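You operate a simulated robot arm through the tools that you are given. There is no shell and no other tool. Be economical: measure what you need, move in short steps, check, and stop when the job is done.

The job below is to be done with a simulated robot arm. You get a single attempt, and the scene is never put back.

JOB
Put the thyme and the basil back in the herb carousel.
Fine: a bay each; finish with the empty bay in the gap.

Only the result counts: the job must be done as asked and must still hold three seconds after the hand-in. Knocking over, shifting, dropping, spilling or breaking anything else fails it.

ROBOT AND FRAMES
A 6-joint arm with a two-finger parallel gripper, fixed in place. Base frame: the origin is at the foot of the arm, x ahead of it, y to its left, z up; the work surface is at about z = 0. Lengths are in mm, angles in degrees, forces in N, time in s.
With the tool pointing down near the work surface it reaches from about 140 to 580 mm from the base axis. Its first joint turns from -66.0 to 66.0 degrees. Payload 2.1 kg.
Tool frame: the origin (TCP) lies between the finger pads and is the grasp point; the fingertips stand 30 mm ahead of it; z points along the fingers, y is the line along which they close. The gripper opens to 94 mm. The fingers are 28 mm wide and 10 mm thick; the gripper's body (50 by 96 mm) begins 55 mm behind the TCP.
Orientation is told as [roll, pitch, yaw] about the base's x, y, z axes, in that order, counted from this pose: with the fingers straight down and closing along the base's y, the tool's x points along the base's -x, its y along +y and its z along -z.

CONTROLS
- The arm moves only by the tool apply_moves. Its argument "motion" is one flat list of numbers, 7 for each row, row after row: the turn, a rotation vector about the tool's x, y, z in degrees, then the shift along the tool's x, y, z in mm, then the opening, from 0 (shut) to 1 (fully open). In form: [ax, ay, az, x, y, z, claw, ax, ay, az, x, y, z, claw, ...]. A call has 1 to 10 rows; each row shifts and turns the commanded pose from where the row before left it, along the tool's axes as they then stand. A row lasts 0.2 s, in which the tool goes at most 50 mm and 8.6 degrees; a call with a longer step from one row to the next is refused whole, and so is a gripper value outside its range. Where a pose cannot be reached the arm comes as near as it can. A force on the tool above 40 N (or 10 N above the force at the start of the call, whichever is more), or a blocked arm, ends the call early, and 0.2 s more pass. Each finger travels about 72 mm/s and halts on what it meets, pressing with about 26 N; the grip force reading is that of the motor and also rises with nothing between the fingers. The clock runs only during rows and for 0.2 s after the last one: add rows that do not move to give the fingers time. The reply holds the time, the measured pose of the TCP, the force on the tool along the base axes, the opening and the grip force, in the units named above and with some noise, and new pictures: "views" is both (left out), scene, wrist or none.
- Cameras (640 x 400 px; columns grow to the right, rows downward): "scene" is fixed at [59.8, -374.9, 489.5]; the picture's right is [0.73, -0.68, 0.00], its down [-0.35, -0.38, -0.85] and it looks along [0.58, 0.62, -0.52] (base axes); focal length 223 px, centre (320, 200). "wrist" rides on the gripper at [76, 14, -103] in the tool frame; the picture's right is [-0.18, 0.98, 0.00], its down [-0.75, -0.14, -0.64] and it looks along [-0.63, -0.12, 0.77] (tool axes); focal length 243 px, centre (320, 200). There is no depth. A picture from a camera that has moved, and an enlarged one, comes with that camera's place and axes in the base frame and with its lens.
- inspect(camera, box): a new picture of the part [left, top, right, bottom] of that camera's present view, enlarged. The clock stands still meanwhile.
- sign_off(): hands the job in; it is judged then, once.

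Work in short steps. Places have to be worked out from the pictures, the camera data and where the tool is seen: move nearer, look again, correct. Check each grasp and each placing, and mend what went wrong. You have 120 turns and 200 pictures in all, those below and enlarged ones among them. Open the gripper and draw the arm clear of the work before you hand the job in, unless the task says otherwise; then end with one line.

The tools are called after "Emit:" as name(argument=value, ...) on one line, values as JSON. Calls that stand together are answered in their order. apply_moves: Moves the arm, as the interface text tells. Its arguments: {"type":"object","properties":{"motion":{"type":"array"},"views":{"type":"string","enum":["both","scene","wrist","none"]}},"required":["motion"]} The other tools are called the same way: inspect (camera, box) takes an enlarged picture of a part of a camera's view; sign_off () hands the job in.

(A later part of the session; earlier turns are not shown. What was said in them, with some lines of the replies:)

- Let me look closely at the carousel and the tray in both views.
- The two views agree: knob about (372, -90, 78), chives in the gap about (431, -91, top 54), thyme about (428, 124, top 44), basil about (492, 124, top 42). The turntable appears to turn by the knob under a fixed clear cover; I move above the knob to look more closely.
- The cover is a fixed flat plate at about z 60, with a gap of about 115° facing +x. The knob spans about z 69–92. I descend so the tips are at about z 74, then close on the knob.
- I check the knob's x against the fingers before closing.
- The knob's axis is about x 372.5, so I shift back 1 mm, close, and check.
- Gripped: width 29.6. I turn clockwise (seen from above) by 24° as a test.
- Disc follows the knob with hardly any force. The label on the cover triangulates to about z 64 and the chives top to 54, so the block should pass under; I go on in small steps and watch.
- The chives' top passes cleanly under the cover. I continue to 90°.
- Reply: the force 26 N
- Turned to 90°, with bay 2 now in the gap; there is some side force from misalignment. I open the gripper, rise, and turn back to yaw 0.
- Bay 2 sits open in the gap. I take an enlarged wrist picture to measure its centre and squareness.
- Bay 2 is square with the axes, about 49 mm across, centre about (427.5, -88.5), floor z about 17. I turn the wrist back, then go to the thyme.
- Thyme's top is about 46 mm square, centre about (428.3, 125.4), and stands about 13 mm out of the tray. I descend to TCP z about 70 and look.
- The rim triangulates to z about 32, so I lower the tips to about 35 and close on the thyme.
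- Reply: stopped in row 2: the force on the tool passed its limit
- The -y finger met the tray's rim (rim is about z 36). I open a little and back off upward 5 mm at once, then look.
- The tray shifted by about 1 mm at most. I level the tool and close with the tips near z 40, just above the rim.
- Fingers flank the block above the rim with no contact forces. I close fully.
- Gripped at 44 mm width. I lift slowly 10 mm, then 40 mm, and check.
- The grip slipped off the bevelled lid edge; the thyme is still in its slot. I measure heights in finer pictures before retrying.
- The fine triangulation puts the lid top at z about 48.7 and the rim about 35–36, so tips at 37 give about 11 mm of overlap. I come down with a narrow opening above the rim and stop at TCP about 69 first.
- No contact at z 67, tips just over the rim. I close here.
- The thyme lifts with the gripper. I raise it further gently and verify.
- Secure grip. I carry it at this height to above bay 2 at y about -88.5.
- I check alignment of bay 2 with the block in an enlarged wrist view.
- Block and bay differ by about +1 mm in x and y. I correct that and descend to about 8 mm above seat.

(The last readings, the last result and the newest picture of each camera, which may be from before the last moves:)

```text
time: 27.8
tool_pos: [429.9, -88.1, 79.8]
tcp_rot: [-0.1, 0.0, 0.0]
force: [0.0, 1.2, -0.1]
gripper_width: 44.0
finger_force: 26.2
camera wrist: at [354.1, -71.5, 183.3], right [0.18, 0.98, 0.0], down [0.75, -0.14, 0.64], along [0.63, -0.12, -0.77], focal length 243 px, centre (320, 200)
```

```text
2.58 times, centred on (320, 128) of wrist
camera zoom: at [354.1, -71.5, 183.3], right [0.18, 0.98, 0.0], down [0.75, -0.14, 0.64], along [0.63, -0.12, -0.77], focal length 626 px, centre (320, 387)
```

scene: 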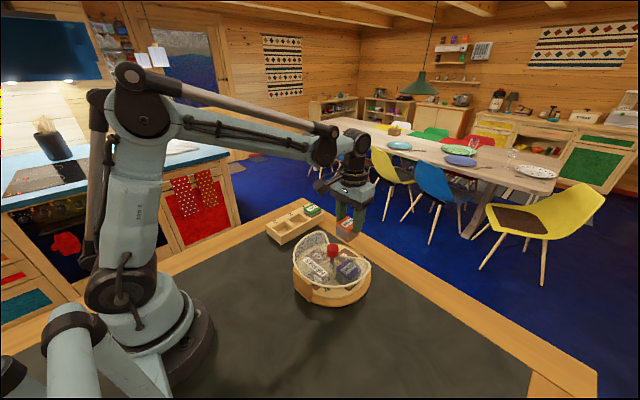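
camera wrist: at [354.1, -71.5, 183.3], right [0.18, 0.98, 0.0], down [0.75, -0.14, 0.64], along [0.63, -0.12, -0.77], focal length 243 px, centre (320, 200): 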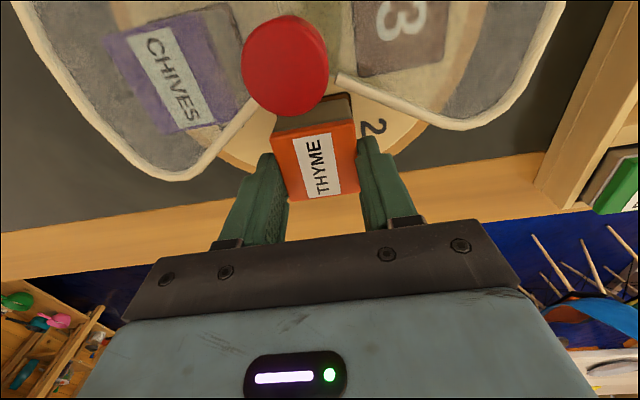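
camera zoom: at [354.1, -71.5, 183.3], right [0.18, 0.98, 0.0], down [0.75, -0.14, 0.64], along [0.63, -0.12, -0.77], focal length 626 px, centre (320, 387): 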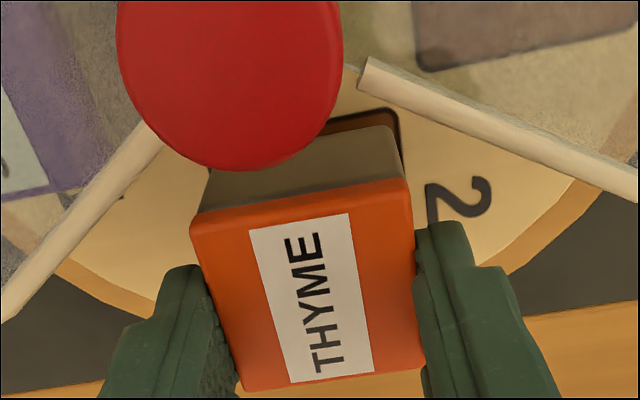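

The block still needs about +1.3 mm in x and +0.8 in y. I shift and lower in small steps until contact.

Emit:
apply_moves(motion=[0, 0, 0, -1.3, 0.8, 0, 0, 0, 0, 0, 0, 0, 2, 0, 0, 0, 0, 0, 0, 2, 0, 0, 0, 0, 0, 0, 1, 0, 0, 0, 0, 0, 0, 0, 0], views="none")

Emit:
inspect(camera="wrist", box=[250, 50, 390, 205])

```text
time: 29.0
tool_pos: [430.3, -86.3, 75.4]
tcp_rot: [-0.1, 0.0, 0.1]
force: [-0.6, -0.5, -0.2]
gripper_width: 44.0
finger_force: 26.4
```

```text
2.58 times, centred on (320, 128) of wrist
camera zoom: at [355.1, -70.5, 178.3], right [0.18, 0.98, 0.0], down [0.75, -0.14, 0.64], along [0.63, -0.12, -0.77], focal length 626 px, centre (320, 387)
```

zoom: 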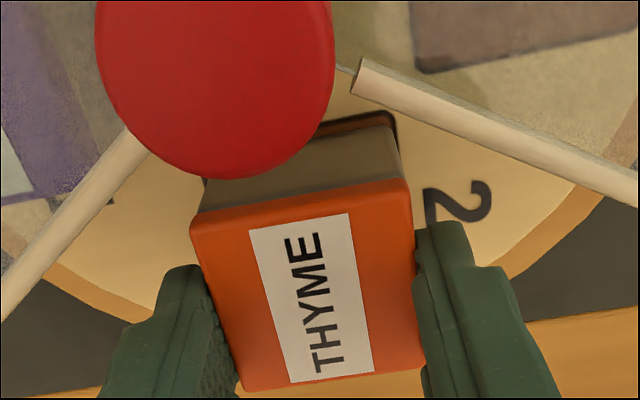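

Good margins at the back and right. I continue down in 1 mm steps.

Emit:
apply_moves(motion=[0, 0, 0, 0, 0, 1, 0, 0, 0, 0, 0, 0, 1, 0, 0, 0, 0, 0, 0, 1, 0, 0, 0, 0, 0, 0, 0, 0], views="none")

Emit:
inspect(camera="wrist", box=[250, 50, 390, 205])

Emit:
inspect(camera="scene", box=[300, 210, 390, 290])

```text
time: 30.0
tool_pos: [430.6, -86.8, 72.2]
tcp_rot: [-0.1, -0.1, 0.0]
force: [0.3, -1.7, 17.5]
gripper_width: 44.2
finger_force: 25.7
```

```text
2.58 times, centred on (320, 128) of wrist
camera zoom: at [355.1, -70.3, 175.5], right [0.18, 0.98, 0.0], down [0.75, -0.14, 0.64], along [0.63, -0.12, -0.77], focal length 626 px, centre (320, 387)
```

zoom: 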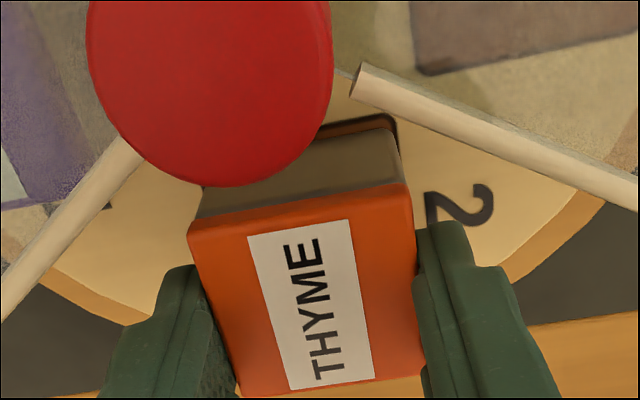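

```text
5.00 times, centred on (345, 250) of scene
camera zoom: at [59.8, -374.9, 489.5], right [0.73, -0.68, 0.0], down [-0.35, -0.38, -0.85], along [0.58, 0.62, -0.52], focal length 1116 px, centre (195, -50)
```

zoom: 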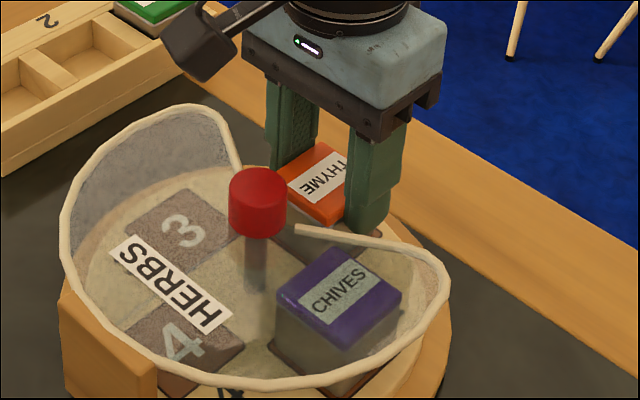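

Contact at 72.5 makes the thyme's top about 54, same as the chives: it is seated. I release and rise.

Emit:
apply_moves(motion=[0, 0, 0, 0, 0, -0.5, 0.5, 0, 0, 0, 0, 0, 0, 0.6, 0, 0, 0, 0, 0, 0, 0.6, 0, 0, 0, 0, 0, -5, 0.6, 0, 0, 0, 0, 0, -25, 0.6, 0, 0, 0, 0, 0, -35, 0.6, 0, 0, 0, 0, 0, -35, 0.6, 0, 0, 0, 0, 0, 0, 0.6], views="wrist")

Emit:
inspect(camera="scene", box=[300, 210, 390, 290])

Emit:
inspect(camera="wrist", box=[250, 20, 390, 155])

```text
time: 31.8
tool_pos: [430.6, -87.0, 172.5]
tcp_rot: [-0.1, 0.0, 0.0]
force: [0.0, 0.0, -0.1]
gripper_width: 56.5
finger_force: 0.1
camera wrist: at [355.4, -70.6, 275.5], right [0.18, 0.98, 0.0], down [0.75, -0.14, 0.64], along [0.63, -0.12, -0.77], focal length 243 px, centre (320, 200)
```

wrist: 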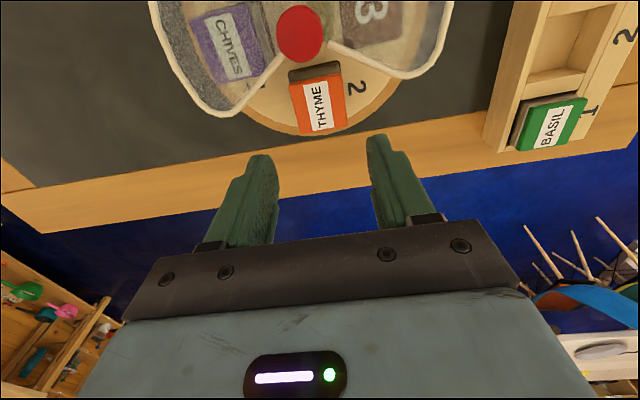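

```text
5.00 times, centred on (345, 250) of scene
camera zoom: at [59.8, -374.9, 489.5], right [0.73, -0.68, 0.0], down [-0.35, -0.38, -0.85], along [0.58, 0.62, -0.52], focal length 1116 px, centre (195, -50)
```

zoom: 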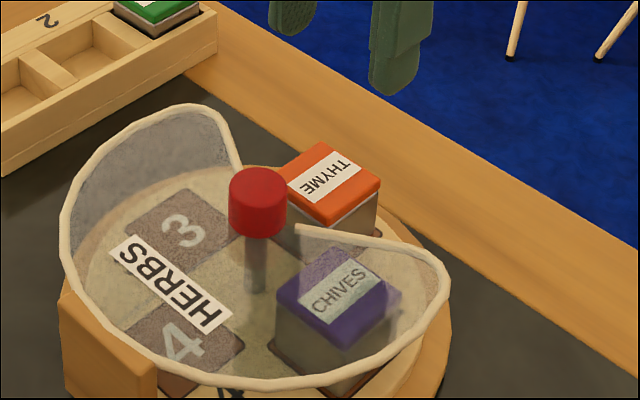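

```text
2.96 times, centred on (320, 88) of wrist
camera zoom: at [355.4, -70.6, 275.5], right [0.18, 0.98, 0.0], down [0.75, -0.14, 0.64], along [0.63, -0.12, -0.77], focal length 719 px, centre (320, 533)
```

zoom: 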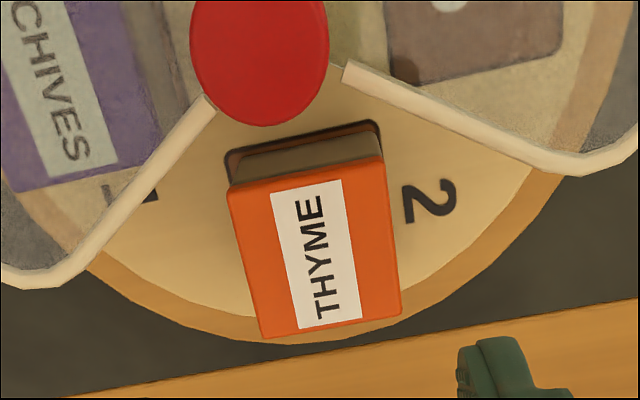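

Thyme is centred in bay 2 at the same spot the chives had. Now back to the knob; the earlier readings suggest its axis is nearer x 371, y -88.8.

Emit:
apply_moves(motion=[0, 0, 0, 20, -0.9, 0, 0.65, 0, 0, 0, 20, -0.5, 0, 0.65, 0, 0, 0, 19.5, -0.5, 0, 0.65, 0, 0, 0, 0, 0, 25, 0.65, 0, 0, 0, 0, 0, 25, 0.65, 0, 0, 0, 0, 0, 18, 0.65, 0, 0, 0, 0, 0, 0, 0.65], views="wrist")

Emit:
inspect(camera="scene", box=[280, 200, 400, 310])

```text
time: 33.4
tool_pos: [370.0, -87.3, 103.6]
tcp_rot: [-0.1, 0.0, 0.0]
force: [0.3, 1.4, 0.2]
gripper_width: 60.8
finger_force: 0.0
camera wrist: at [296.0, -72.2, 207.5], right [0.18, 0.98, 0.0], down [0.75, -0.14, 0.64], along [0.63, -0.12, -0.77], focal length 243 px, centre (320, 200)
```

wrist: 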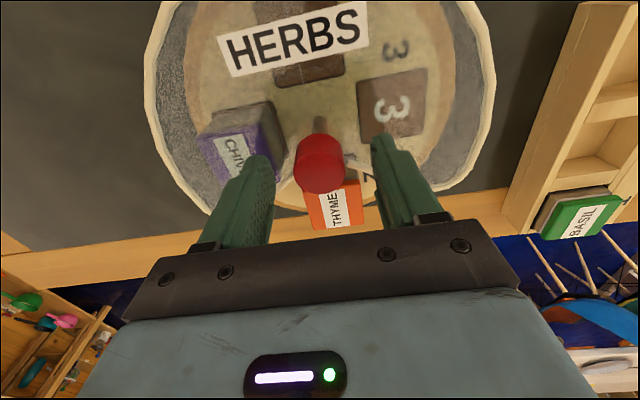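

```text
3.64 times, centred on (340, 255) of scene
camera zoom: at [59.8, -374.9, 489.5], right [0.73, -0.68, 0.0], down [-0.35, -0.38, -0.85], along [0.58, 0.62, -0.52], focal length 812 px, centre (247, 0)
```

zoom: 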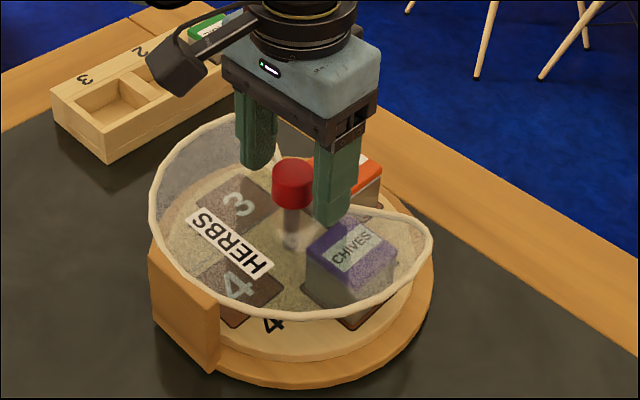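

I close on the knob and turn another 90° clockwise, in two calls.

Emit:
apply_moves(motion=[0, 0, 0, 0, 0, 0, 0.4, 0, 0, 0, 0, 0, 0, 0.2, 0, 0, 0, 0, 0, 0, 0.2, 0, 0, 0, 0, 0, 0, 0.2, 0, 0, 8, 0, 0, 0, 0.2, 0, 0, 8, 0, 0, 0, 0.2, 0, 0, 8, 0, 0, 0, 0.2, 0, 0, 8, 0, 0, 0, 0.2, 0, 0, 8, 0, 0, 0, 0.2], views="none")

Emit:
inspect(camera="scene", box=[280, 200, 400, 310])

```text
time: 35.4
tool_pos: [373.0, -88.7, 104.4]
tcp_rot: [0.0, -0.1, -40.2]
force: [4.4, -4.0, 0.0]
gripper_width: 29.5
finger_force: 25.8
```

```text
3.64 times, centred on (340, 255) of scene
camera zoom: at [59.8, -374.9, 489.5], right [0.73, -0.68, 0.0], down [-0.35, -0.38, -0.85], along [0.58, 0.62, -0.52], focal length 812 px, centre (247, 0)
```

zoom: 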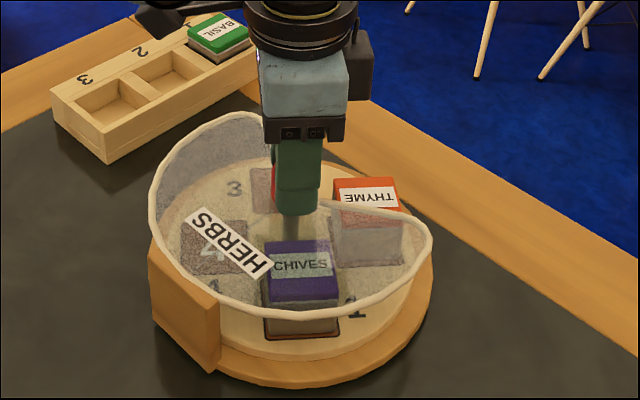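

Thyme passes under the cover cleanly. I continue the remaining 50°.

Emit:
apply_moves(motion=[0, 0, 8, 0, 0, 0, 0.2, 0, 0, 8, 0, 0, 0, 0.2, 0, 0, 8, 0, 0, 0, 0.2, 0, 0, 8, 0, 0, 0, 0.2, 0, 0, 8, 0, 0, 0, 0.2, 0, 0, 8, 0, 0, 0, 0.2, 0, 0, 2, 0, 0, 0, 0.2, 0, 0, 0, 0, 0, 0, 0.2], views="none")

Emit:
inspect(camera="scene", box=[280, 200, 400, 310])

```text
time: 37.2
tool_pos: [370.0, -87.3, 103.9]
tcp_rot: [-0.1, 0.0, -90.1]
force: [0.2, 0.2, -1.0]
gripper_width: 29.6
finger_force: 26.2
```

```text
3.64 times, centred on (340, 255) of scene
camera zoom: at [59.9, -374.9, 489.5], right [0.73, -0.68, 0.0], down [-0.35, -0.38, -0.85], along [0.58, 0.62, -0.52], focal length 812 px, centre (247, 0)
```

zoom: 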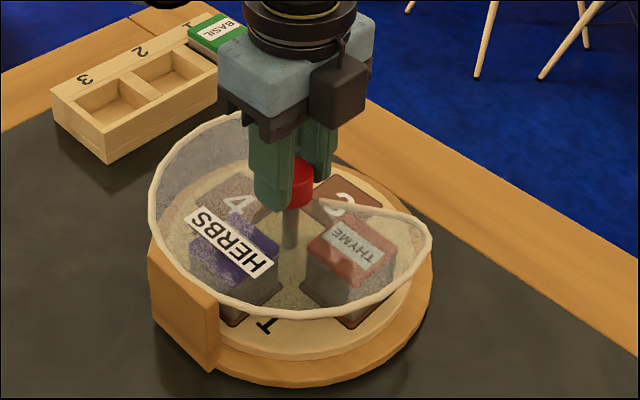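

Forces are near zero, and bay 3 is in the gap. I release, rise, and look.

Emit:
apply_moves(motion=[0, 0, 0, 0, 0, 0, 0.4, 0, 0, 0, 0, 0, 0, 0.65, 0, 0, 0, 0, 0, 0, 0.65, 0, 0, 0, 0, 0, -30, 0.65, 0, 0, 0, 0, 0, -45, 0.65, 0, 0, 0, 0, 0, -45, 0.65, 0, 0, 0, 0, 0, 0, 0.65], views="none")

Emit:
inspect(camera="wrist", box=[290, 20, 430, 150])

```text
time: 38.8
tool_pos: [370.5, -87.4, 223.8]
tcp_rot: [0.0, -0.2, -90.1]
force: [0.3, 0.6, 0.1]
gripper_width: 61.3
finger_force: 0.0
```

```text
3.08 times, centred on (360, 85) of wrist
camera zoom: at [385.4, -9.3, 328.3], right [0.98, -0.18, 0.0], down [-0.14, -0.75, 0.64], along [-0.12, -0.63, -0.77], focal length 746 px, centre (197, 554)
```

zoom: 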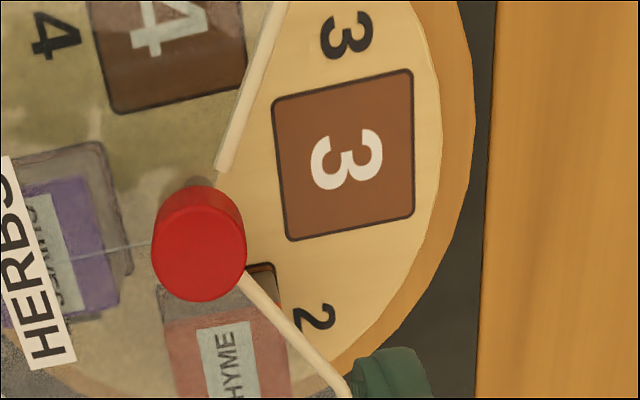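

Bay 3 sits where bay 2 was. I turn the wrist back and go over the basil.

Emit:
apply_moves(motion=[0, 0, -8.5, 0, 0, 0, 0.6, 0, 0, -8.5, 0, 0, 0, 0.6, 0, 0, -8.5, 0, 0, 0, 0.6, 0, 0, -8.5, 0, 0, 0, 0.6, 0, 0, -8.5, 0, 0, 0, 0.6, 0, 0, -8.5, 0, 0, 0, 0.6, 0, 0, -8.5, 0, 0, 0, 0.6, 0, 0, -8.5, 0, 0, 0, 0.6, 0, 0, -8.5, 0, 0, 0, 0.6, 0, 0, -8.5, 0, 0, 0, 0.6], views="none")

Emit:
apply_moves(motion=[0, 0, -5, 0, 0, 0, 0.6, 0, 0, 0, -19, 35, 10, 0.6, 0, 0, 0, -20, 36, 10, 0.6, 0, 0, 0, -20, 36, 10, 0.6, 0, 0, 0, -20, 36, 10, 0.6, 0, 0, 0, -20, 36, 15, 0.6, 0, 0, 0, -20, 34, 15, 0.6, 0, 0, 0, 0, 0, 0, 0.6, 0, 0, 0, 0, 0, 0, 0.6], views="wrist")

Emit:
inspect(camera="wrist", box=[250, 50, 390, 160])

Emit:
inspect(camera="scene", box=[280, 190, 340, 235])

```text
time: 41.0
tool_pos: [370.4, -87.5, 224.8]
tcp_rot: [-0.1, 0.0, -4.9]
force: [-0.6, 0.4, 0.4]
gripper_width: 56.2
finger_force: 0.0
```

```text
time: 43.0
tool_pos: [492.0, 124.2, 154.7]
tcp_rot: [-0.1, 0.0, -0.1]
force: [-0.5, 0.3, -0.2]
gripper_width: 56.5
finger_force: 0.0
camera wrist: at [416.2, 139.7, 258.0], right [0.18, 0.98, 0.0], down [0.75, -0.14, 0.64], along [0.63, -0.12, -0.77], focal length 243 px, centre (320, 200)
```

wrist: 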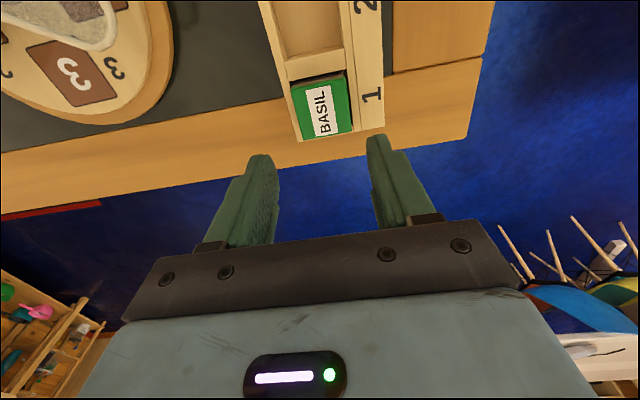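

```text
3.64 times, centred on (320, 105) of wrist
camera zoom: at [416.2, 139.7, 258.0], right [0.18, 0.98, 0.0], down [0.75, -0.14, 0.64], along [0.63, -0.12, -0.77], focal length 882 px, centre (320, 546)
```

zoom: 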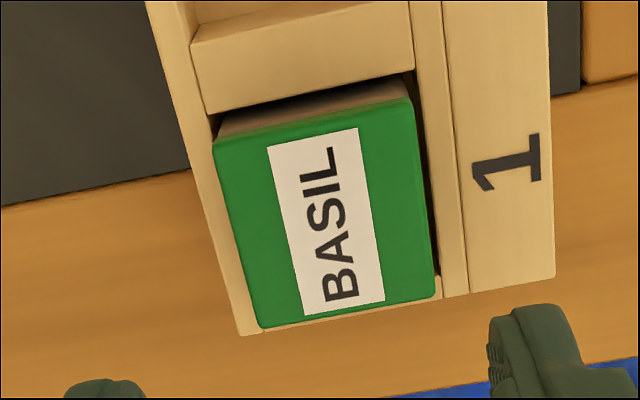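

```text
8.89 times, centred on (310, 212) of scene
camera zoom: at [59.8, -374.9, 489.5], right [0.73, -0.68, 0.0], down [-0.35, -0.38, -0.85], along [0.58, 0.62, -0.52], focal length 1984 px, centre (409, 89)
```

zoom: 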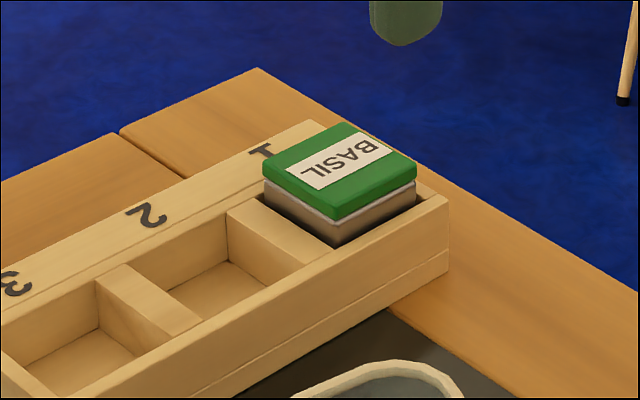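

Basil centre is about (489.5, 126.7). I shift slightly and descend to just above grasp height.

Emit:
apply_moves(motion=[0, 0, 0, 0.5, 1.6, 25, 0.57, 0, 0, 0, 0, 0, 30, 0.57, 0, 0, 0, 0, 0, 27, 0.57, 0, 0, 0, 0, 0, 0, 0.57], views="none")

Emit:
inspect(camera="wrist", box=[200, 90, 440, 240])

Emit:
inspect(camera="scene", box=[280, 190, 340, 235])

```text
time: 44.0
tool_pos: [489.1, 125.7, 71.2]
tcp_rot: [-0.1, 0.0, 0.1]
force: [-0.6, 0.4, 0.4]
gripper_width: 53.5
finger_force: 0.0
```

```text
2.67 times, centred on (320, 165) of wrist
camera zoom: at [414.1, 142.1, 175.7], right [0.18, 0.98, 0.0], down [0.75, -0.14, 0.64], along [0.63, -0.12, -0.77], focal length 647 px, centre (320, 293)
```

zoom: 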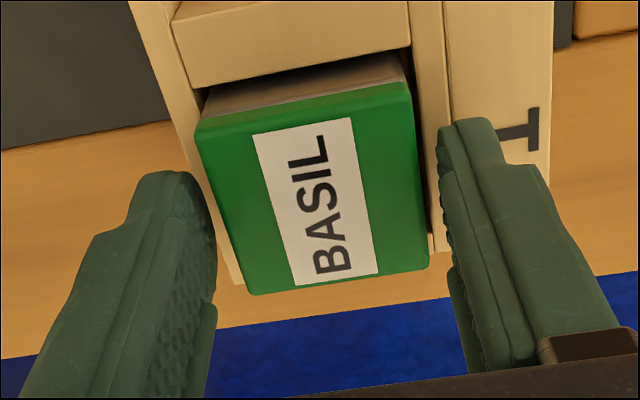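

```text
8.89 times, centred on (310, 212) of scene
camera zoom: at [59.8, -374.9, 489.5], right [0.73, -0.68, 0.0], down [-0.35, -0.38, -0.85], along [0.58, 0.62, -0.52], focal length 1984 px, centre (409, 89)
```

zoom: 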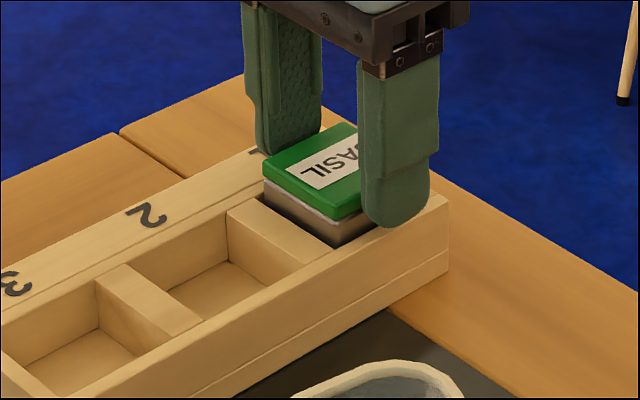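

To match the thyme's grasp I shift +2 mm in x and -0.7 in y, and lower to z about 66.8.

Emit:
apply_moves(motion=[0, 0, 0, -2, -0.7, 0, 0.57, 0, 0, 0, 0, 0, 2, 0.57, 0, 0, 0, 0, 0, 1.2, 0.57, 0, 0, 0, 0, 0, 1.2, 0.57, 0, 0, 0, 0, 0, 0, 0.57], views="none")

```text
time: 45.2
tool_pos: [491.0, 126.0, 69.1]
tcp_rot: [0.0, 0.0, 0.1]
force: [0.0, 0.2, 0.2]
gripper_width: 53.5
finger_force: 0.0
```

Emit:
apply_moves(motion=[0, 0, 0, 0, 0, 1, 0.57, 0, 0, 0, 0, 0, 0, 0.57], views="none")

Emit:
inspect(camera="wrist", box=[200, 90, 440, 240])

```text
time: 45.8
tool_pos: [491.2, 125.0, 67.4]
tcp_rot: [-0.1, 0.0, 0.0]
force: [-0.1, -0.7, 0.4]
gripper_width: 53.8
finger_force: 0.1
```

```text
2.67 times, centred on (320, 165) of wrist
camera zoom: at [416.2, 141.5, 170.5], right [0.18, 0.98, 0.0], down [0.75, -0.14, 0.64], along [0.63, -0.12, -0.77], focal length 647 px, centre (320, 293)
```

zoom: 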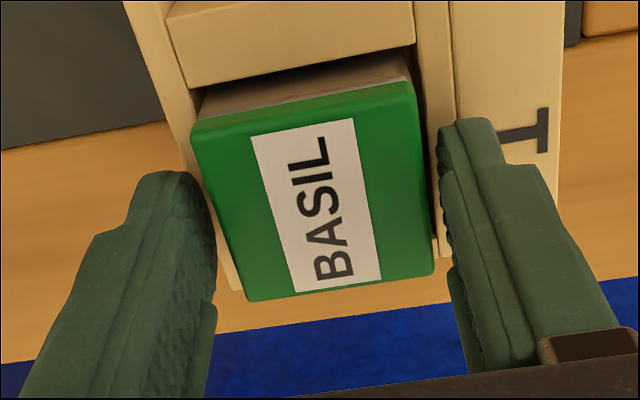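

Fingers clear the rim. I close and lift gently.

Emit:
apply_moves(motion=[0, 0, 0, 0, 0, 0, 0.5, 0, 0, 0, 0, 0, 0, 0.3, 0, 0, 0, 0, 0, 0, 0, 0, 0, 0, 0, 0, 0, 0], views="none")

Emit:
apply_moves(motion=[0, 0, 0, 0, 0, -1, 0, 0, 0, 0, 0, 0, -2, 0, 0, 0, 0, 0, 0, -2, 0, 0, 0, 0, 0, 0, -4, 0, 0, 0, 0, 0, 0, -6, 0, 0, 0, 0, 0, 0, 0, 0], views="none")

Emit:
inspect(camera="scene", box=[280, 180, 340, 235])

```text
time: 46.8
tool_pos: [490.9, 125.2, 67.4]
tcp_rot: [-0.1, 0.0, 0.0]
force: [-0.1, -0.6, 0.5]
gripper_width: 43.9
finger_force: 26.0
```

```text
time: 48.2
tool_pos: [491.3, 126.5, 81.2]
tcp_rot: [0.0, 0.1, 0.0]
force: [0.2, -0.2, -0.7]
gripper_width: 44.2
finger_force: 26.4
```

```text
7.27 times, centred on (310, 208) of scene
camera zoom: at [59.8, -374.9, 489.5], right [0.73, -0.68, 0.0], down [-0.35, -0.38, -0.85], along [0.58, 0.62, -0.52], focal length 1623 px, centre (393, 146)
```

zoom: 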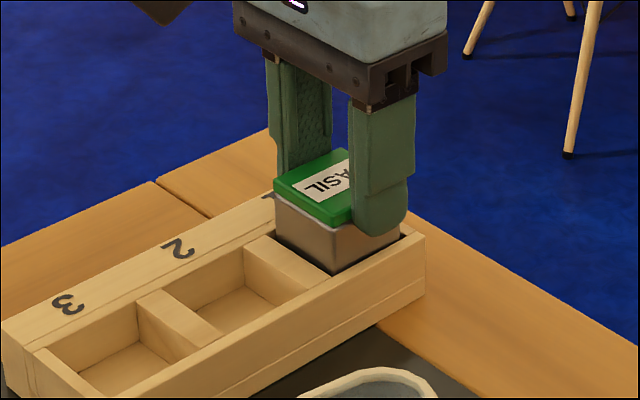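

Basil is lifting. I raise it clear and begin carrying.

Emit:
apply_moves(motion=[0, 0, 0, 0, 0, -8, 0, 0, 0, 0, 0, 0, -12, 0, 0, 0, 0, 0, 0, -14, 0, 0, 0, 0, 0, 0, -14, 0, 0, 0, 0, 0, 0, -14, 0, 0, 0, 0, 0, 0, -12, 0, 0, 0, 0, 10, -8, 0, 0, 0, 0, 0, 15, -18, 0, 0, 0, 0, 0, 15, -20, 0, 0, 0, 0, 0, 12, -20, 0, 0], views="none")

Emit:
apply_moves(motion=[0, 0, 0, 8, -24, 0, 0, 0, 0, 0, 0, -28, 0, 0, 0, 0, 0, 0, -28, 0, 0, 0, 0, 0, 0, -28, 0, 0, 0, 0, 0, 0, -24, 0, 0, 0, 0, 0, 0, -14, 0, 0, 0, 0, 0, 0, 0, 0, 0], views="wrist")

Emit:
inspect(camera="wrist", box=[250, 50, 390, 205])

```text
time: 50.4
tool_pos: [440.1, 59.6, 157.0]
tcp_rot: [0.0, -0.1, 0.0]
force: [-0.4, 1.3, -0.7]
gripper_width: 44.0
finger_force: 26.3
```

```text
time: 52.0
tool_pos: [431.0, -86.9, 157.2]
tcp_rot: [-0.1, 0.0, 0.0]
force: [0.8, -0.1, -0.6]
gripper_width: 44.1
finger_force: 26.7
camera wrist: at [356.3, -70.4, 260.4], right [0.18, 0.98, 0.0], down [0.75, -0.14, 0.64], along [0.63, -0.12, -0.77], focal length 243 px, centre (320, 200)
```

wrist: 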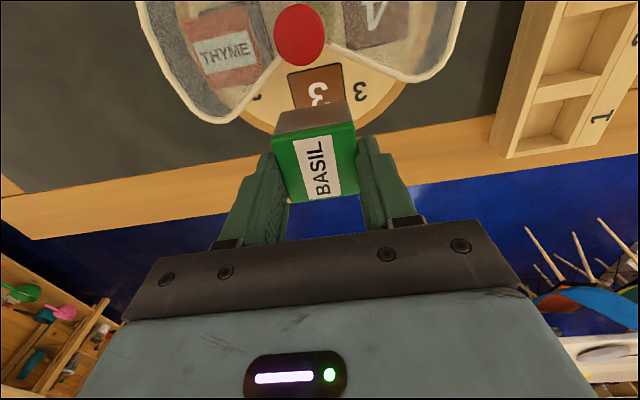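

```text
2.58 times, centred on (320, 128) of wrist
camera zoom: at [356.3, -70.4, 260.4], right [0.18, 0.98, 0.0], down [0.75, -0.14, 0.64], along [0.63, -0.12, -0.77], focal length 626 px, centre (320, 387)
```

zoom: 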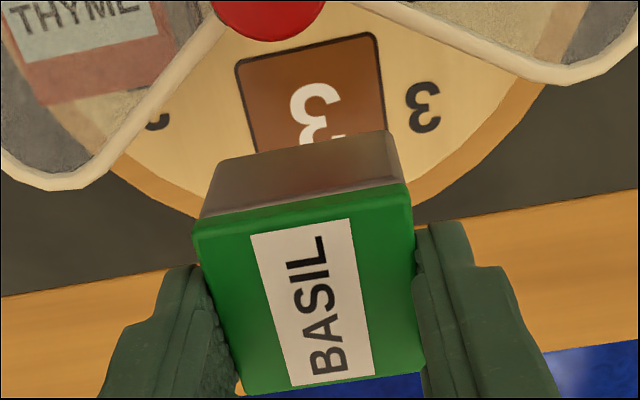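

Basil is well placed over bay 3; a small correction of -0.8 x, -0.5 y, then descend.

Emit:
apply_moves(motion=[0, 0, 0, 0.8, -0.5, 4, 0, 0, 0, 0, 0, 0, 12, 0, 0, 0, 0, 0, 0, 15, 0, 0, 0, 0, 0, 0, 15, 0, 0, 0, 0, 0, 0, 15, 0, 0, 0, 0, 0, 0, 12, 0, 0, 0, 0, 0, 0, 7, 0, 0, 0, 0, 0, 0, 0, 0], views="none")

Emit:
inspect(camera="wrist", box=[250, 50, 390, 205])

```text
time: 53.8
tool_pos: [431.1, -87.2, 75.6]
tcp_rot: [-0.1, 0.0, -0.1]
force: [-0.5, -0.2, -0.9]
gripper_width: 44.1
finger_force: 26.4
```

```text
2.58 times, centred on (320, 128) of wrist
camera zoom: at [355.7, -70.9, 179.1], right [0.18, 0.98, 0.0], down [0.75, -0.14, 0.64], along [0.63, -0.12, -0.77], focal length 626 px, centre (320, 387)
```

zoom: 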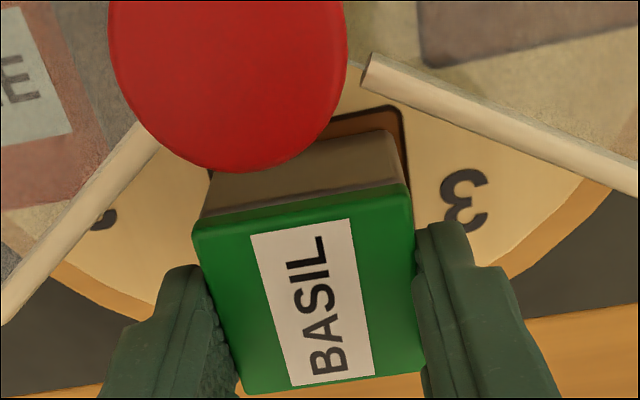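

Compared with the thyme at this height, basil sits about 1.8 mm too far out and 1.4 mm too far right; I correct that.

Emit:
apply_moves(motion=[0, 0, 0, 1.7, 1.3, 0, 0, 0, 0, 0, 0, 0, 0, 0, 0, 0, 0, 0, 0, 0, 0], views="none")

Emit:
inspect(camera="wrist", box=[250, 50, 390, 205])

```text
time: 54.6
tool_pos: [429.4, -85.5, 76.8]
tcp_rot: [-0.1, -0.1, 0.0]
force: [0.6, -0.7, -1.2]
gripper_width: 43.8
finger_force: 25.7
```

```text
2.58 times, centred on (320, 128) of wrist
camera zoom: at [353.9, -69.7, 179.3], right [0.18, 0.98, 0.0], down [0.75, -0.14, 0.64], along [0.63, -0.12, -0.77], focal length 626 px, centre (320, 387)
```

zoom: 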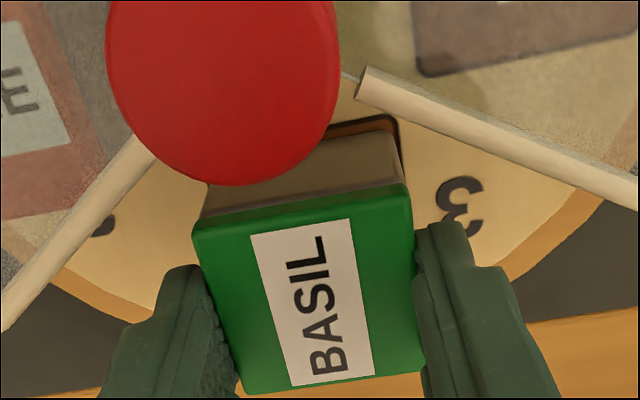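

Matches the thyme's margins now. I lower in 1 mm steps to contact.

Emit:
apply_moves(motion=[0, 0, 0, 0, 0, 1, 0, 0, 0, 0, 0, 0, 1, 0, 0, 0, 0, 0, 0, 1, 0, 0, 0, 0, 0, 0, 0, 0], views="none")

```text
time: 55.6
tool_pos: [429.7, -85.1, 73.0]
tcp_rot: [-0.1, -0.1, 0.0]
force: [2.0, -1.2, 18.1]
gripper_width: 44.3
finger_force: 25.9
```

Contact at 73, as with the thyme. I release and rise.

Emit:
apply_moves(motion=[0, 0, 0, 0, 0, -0.5, 0.5, 0, 0, 0, 0, 0, 0, 0.6, 0, 0, 0, 0, 0, 0, 0.6, 0, 0, 0, 0, 0, -5, 0.6, 0, 0, 0, 0, 0, -25, 0.6, 0, 0, 0, 0, 0, -35, 0.6, 0, 0, 0, 0, 0, -35, 0.6, 0, 0, 0, 0, 0, 0, 0.6], views="none")

Emit:
inspect(camera="scene", box=[300, 210, 390, 290])

Emit:
inspect(camera="wrist", box=[250, 20, 390, 155])

```text
time: 57.4
tool_pos: [428.9, -84.2, 173.5]
tcp_rot: [-0.1, 0.0, 0.0]
force: [0.0, -0.7, -0.6]
gripper_width: 56.4
finger_force: 0.0
```

```text
5.00 times, centred on (345, 250) of scene
camera zoom: at [59.8, -374.9, 489.5], right [0.73, -0.68, 0.0], down [-0.35, -0.38, -0.85], along [0.58, 0.62, -0.52], focal length 1116 px, centre (195, -50)
```

zoom: 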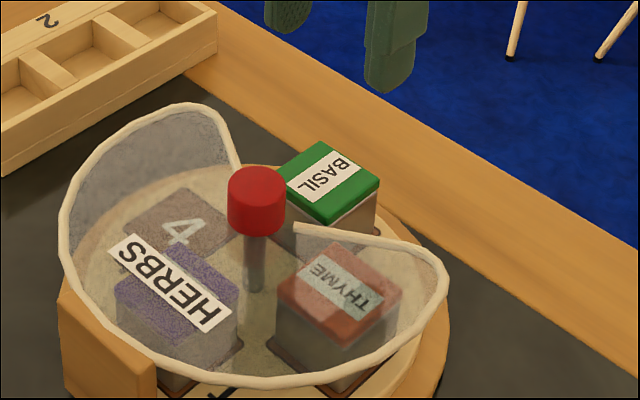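

```text
2.96 times, centred on (320, 88) of wrist
camera zoom: at [353.5, -69.1, 277.2], right [0.18, 0.98, 0.0], down [0.75, -0.14, 0.64], along [0.63, -0.12, -0.77], focal length 719 px, centre (320, 533)
```

zoom: 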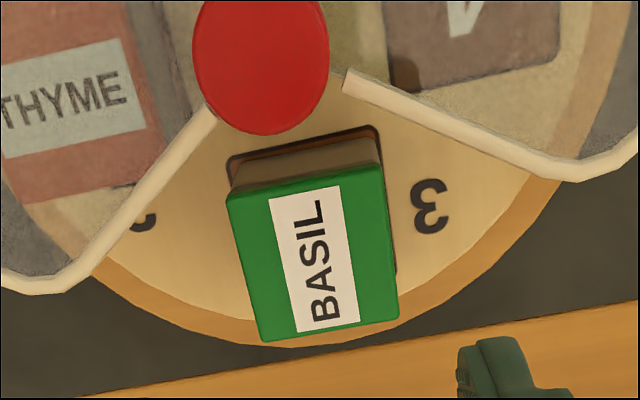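

Basil is seated in bay 3. Back to the knob for the last quarter-turn to bring empty bay 4 into the gap.

Emit:
apply_moves(motion=[0, 0, 0, 20, -0.9, 0, 0.65, 0, 0, 0, 20, -0.9, 0, 0.65, 0, 0, 0, 18.6, -0.8, 0, 0.65, 0, 0, 0, 0, 0, 25, 0.65, 0, 0, 0, 0, 0, 25, 0.65, 0, 0, 0, 0, 0, 19, 0.65, 0, 0, 0, 0, 0, 0, 0.65], views="wrist")

```text
time: 59.0
tool_pos: [369.7, -87.6, 104.5]
tcp_rot: [-0.1, 0.0, 0.0]
force: [-0.1, 0.7, -0.8]
gripper_width: 60.8
finger_force: 0.1
camera wrist: at [294.4, -71.5, 208.1], right [0.18, 0.98, 0.0], down [0.75, -0.14, 0.64], along [0.63, -0.12, -0.77], focal length 243 px, centre (320, 200)
```

wrist: 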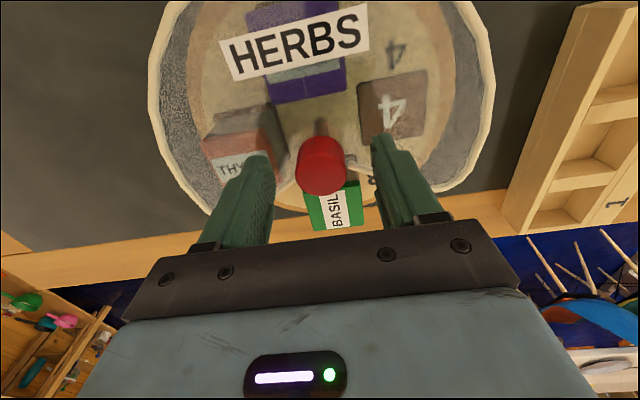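

Emit:
apply_moves(motion=[0, 0, 0, -0.6, 0, 0, 0.4, 0, 0, 0, 0, 0, 0, 0.2, 0, 0, 0, 0, 0, 0, 0.2, 0, 0, 0, 0, 0, 0, 0.2, 0, 0, 8, 0, 0, 0, 0.2, 0, 0, 8, 0, 0, 0, 0.2, 0, 0, 8, 0, 0, 0, 0.2, 0, 0, 8, 0, 0, 0, 0.2, 0, 0, 8, 0, 0, 0, 0.2], views="none")

Emit:
inspect(camera="scene", box=[280, 200, 400, 310])

```text
time: 61.0
tool_pos: [370.7, -87.0, 104.1]
tcp_rot: [0.0, -0.1, -40.3]
force: [-3.1, 10.2, 1.8]
gripper_width: 29.4
finger_force: 26.2
```

```text
3.64 times, centred on (340, 255) of scene
camera zoom: at [59.8, -374.9, 489.5], right [0.73, -0.68, 0.0], down [-0.35, -0.38, -0.85], along [0.58, 0.62, -0.52], focal length 812 px, centre (247, 0)
```

zoom: 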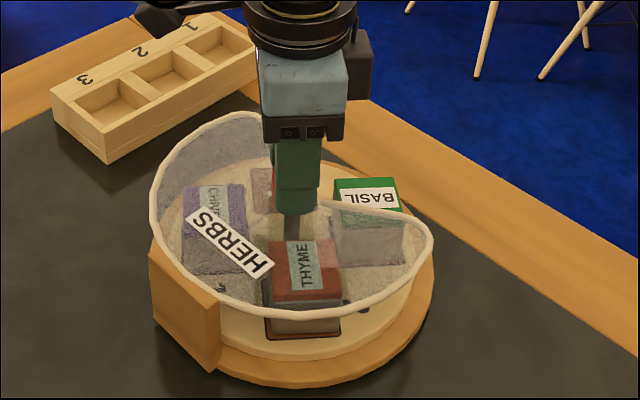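

Going well; I finish the turn.

Emit:
apply_moves(motion=[0, 0, 8, 0, 0, 0, 0.2, 0, 0, 8, 0, 0, 0, 0.2, 0, 0, 8, 0, 0, 0, 0.2, 0, 0, 8, 0, 0, 0, 0.2, 0, 0, 8, 0, 0, 0, 0.2, 0, 0, 8, 0, 0, 0, 0.2, 0, 0, 2, 0, 0, 0, 0.2, 0, 0, 0, 0, 0, 0, 0.2], views="none")

Emit:
apply_moves(motion=[0, 0, 0, 0, 0, 0, 0.4, 0, 0, 0, 0, 0, 0, 0.65, 0, 0, 0, 0, 0, 0, 0.65, 0, 0, 0, 0, 0, -30, 0.65, 0, 0, 0, 0, 0, -45, 0.65, 0, 0, 0, 0, 0, -45, 0.65, 0, 0, 0, 0, 0, 0, 0.65], views="wrist")

Emit:
inspect(camera="wrist", box=[200, 0, 430, 170])

Emit:
inspect(camera="scene", box=[260, 190, 400, 310])

```text
time: 62.8
tool_pos: [371.3, -88.8, 104.4]
tcp_rot: [0.0, 0.0, -90.1]
force: [9.9, 4.3, 2.2]
gripper_width: 29.3
finger_force: 26.2
```

```text
time: 64.4
tool_pos: [371.4, -88.7, 223.4]
tcp_rot: [0.0, -0.1, -90.0]
force: [-0.4, 0.2, -0.2]
gripper_width: 61.1
finger_force: 0.0
camera wrist: at [386.3, -10.5, 328.0], right [0.98, -0.18, 0.0], down [-0.14, -0.75, 0.64], along [-0.12, -0.63, -0.77], focal length 243 px, centre (320, 200)
```

wrist: 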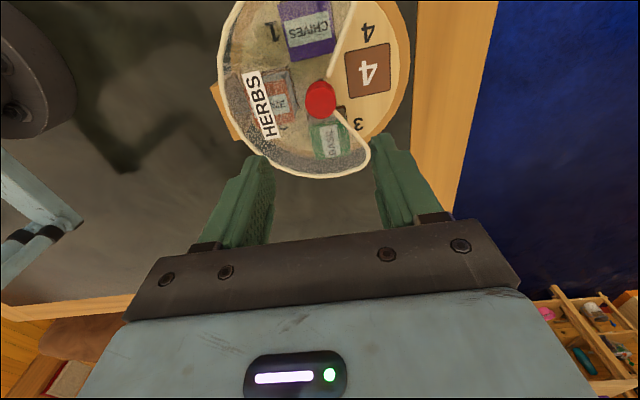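

```text
2.35 times, centred on (315, 85) of wrist
camera zoom: at [386.3, -10.5, 328.0], right [0.98, -0.18, 0.0], down [-0.14, -0.75, 0.64], along [-0.12, -0.63, -0.77], focal length 571 px, centre (332, 471)
```

zoom: 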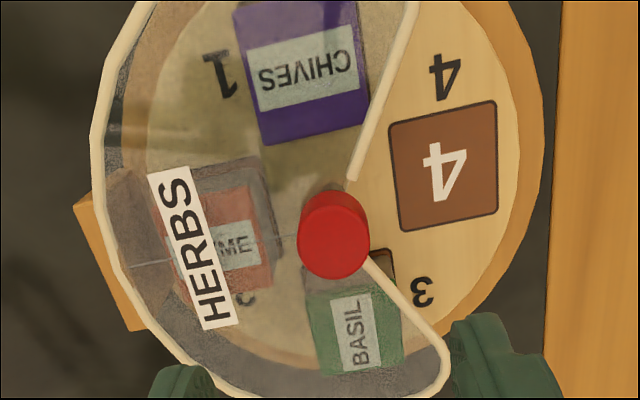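

```text
3.33 times, centred on (330, 250) of scene
camera zoom: at [59.8, -374.9, 489.5], right [0.73, -0.68, 0.0], down [-0.35, -0.38, -0.85], along [0.58, 0.62, -0.52], focal length 744 px, centre (287, 33)
```

zoom: 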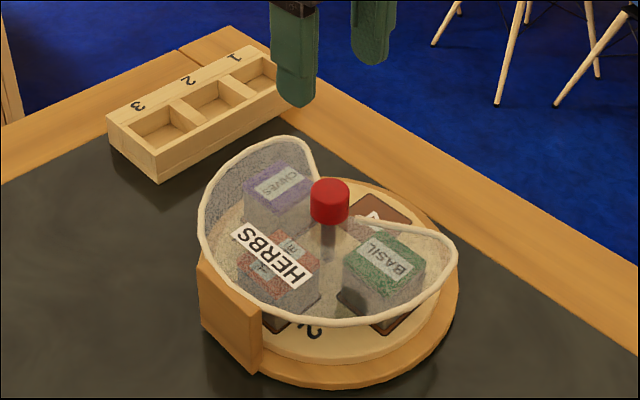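

Empty bay 4 is square in the gap, with chives, thyme and basil each in a bay. I draw the arm up and clear.

Emit:
apply_moves(motion=[0, 0, 0, 0, -10, -40, 0.65, 0, 0, 0, 0, -15, -40, 0.65, 0, 0, 0, 0, -15, -40, 0.65, 0, 0, 0, 0, 0, -20, 0.65, 0, 0, 0, 0, 0, 0, 0.65, 0, 0, 0, 0, 0, 0, 0.65], views="scene")

Emit:
inspect(camera="scene", box=[260, 190, 400, 310])

```text
time: 65.8
tool_pos: [331.8, -88.7, 364.6]
tcp_rot: [0.1, -0.1, -90.0]
force: [-0.1, 0.3, -0.2]
gripper_width: 61.2
finger_force: 0.2
```

scene: 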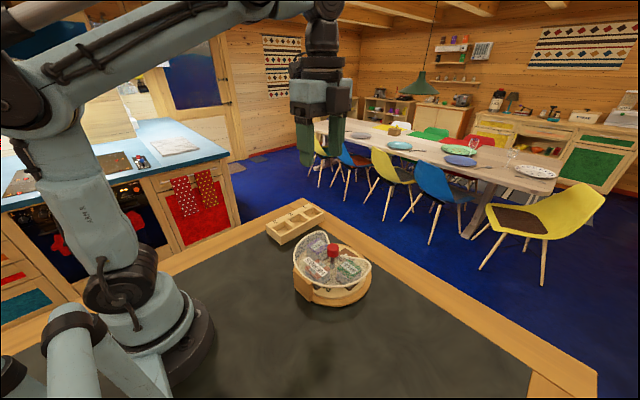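

```text
3.33 times, centred on (330, 250) of scene
camera zoom: at [59.8, -374.9, 489.5], right [0.73, -0.68, 0.0], down [-0.35, -0.38, -0.85], along [0.58, 0.62, -0.52], focal length 744 px, centre (287, 33)
```

zoom: 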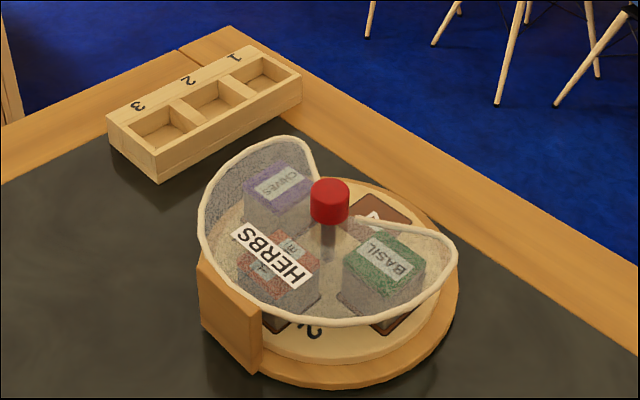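

Everything is at rest, the arm is clear and the gripper is open. I hand in.

Emit:
sign_off()

```text
The job is handed in.
```

The thyme is in bay 2 and the basil in bay 3, and empty bay 4 faces the gap; the fingers bumped the tray's rim on the first try at the thyme, shifting the tray by about 1 mm, which could count against the job.
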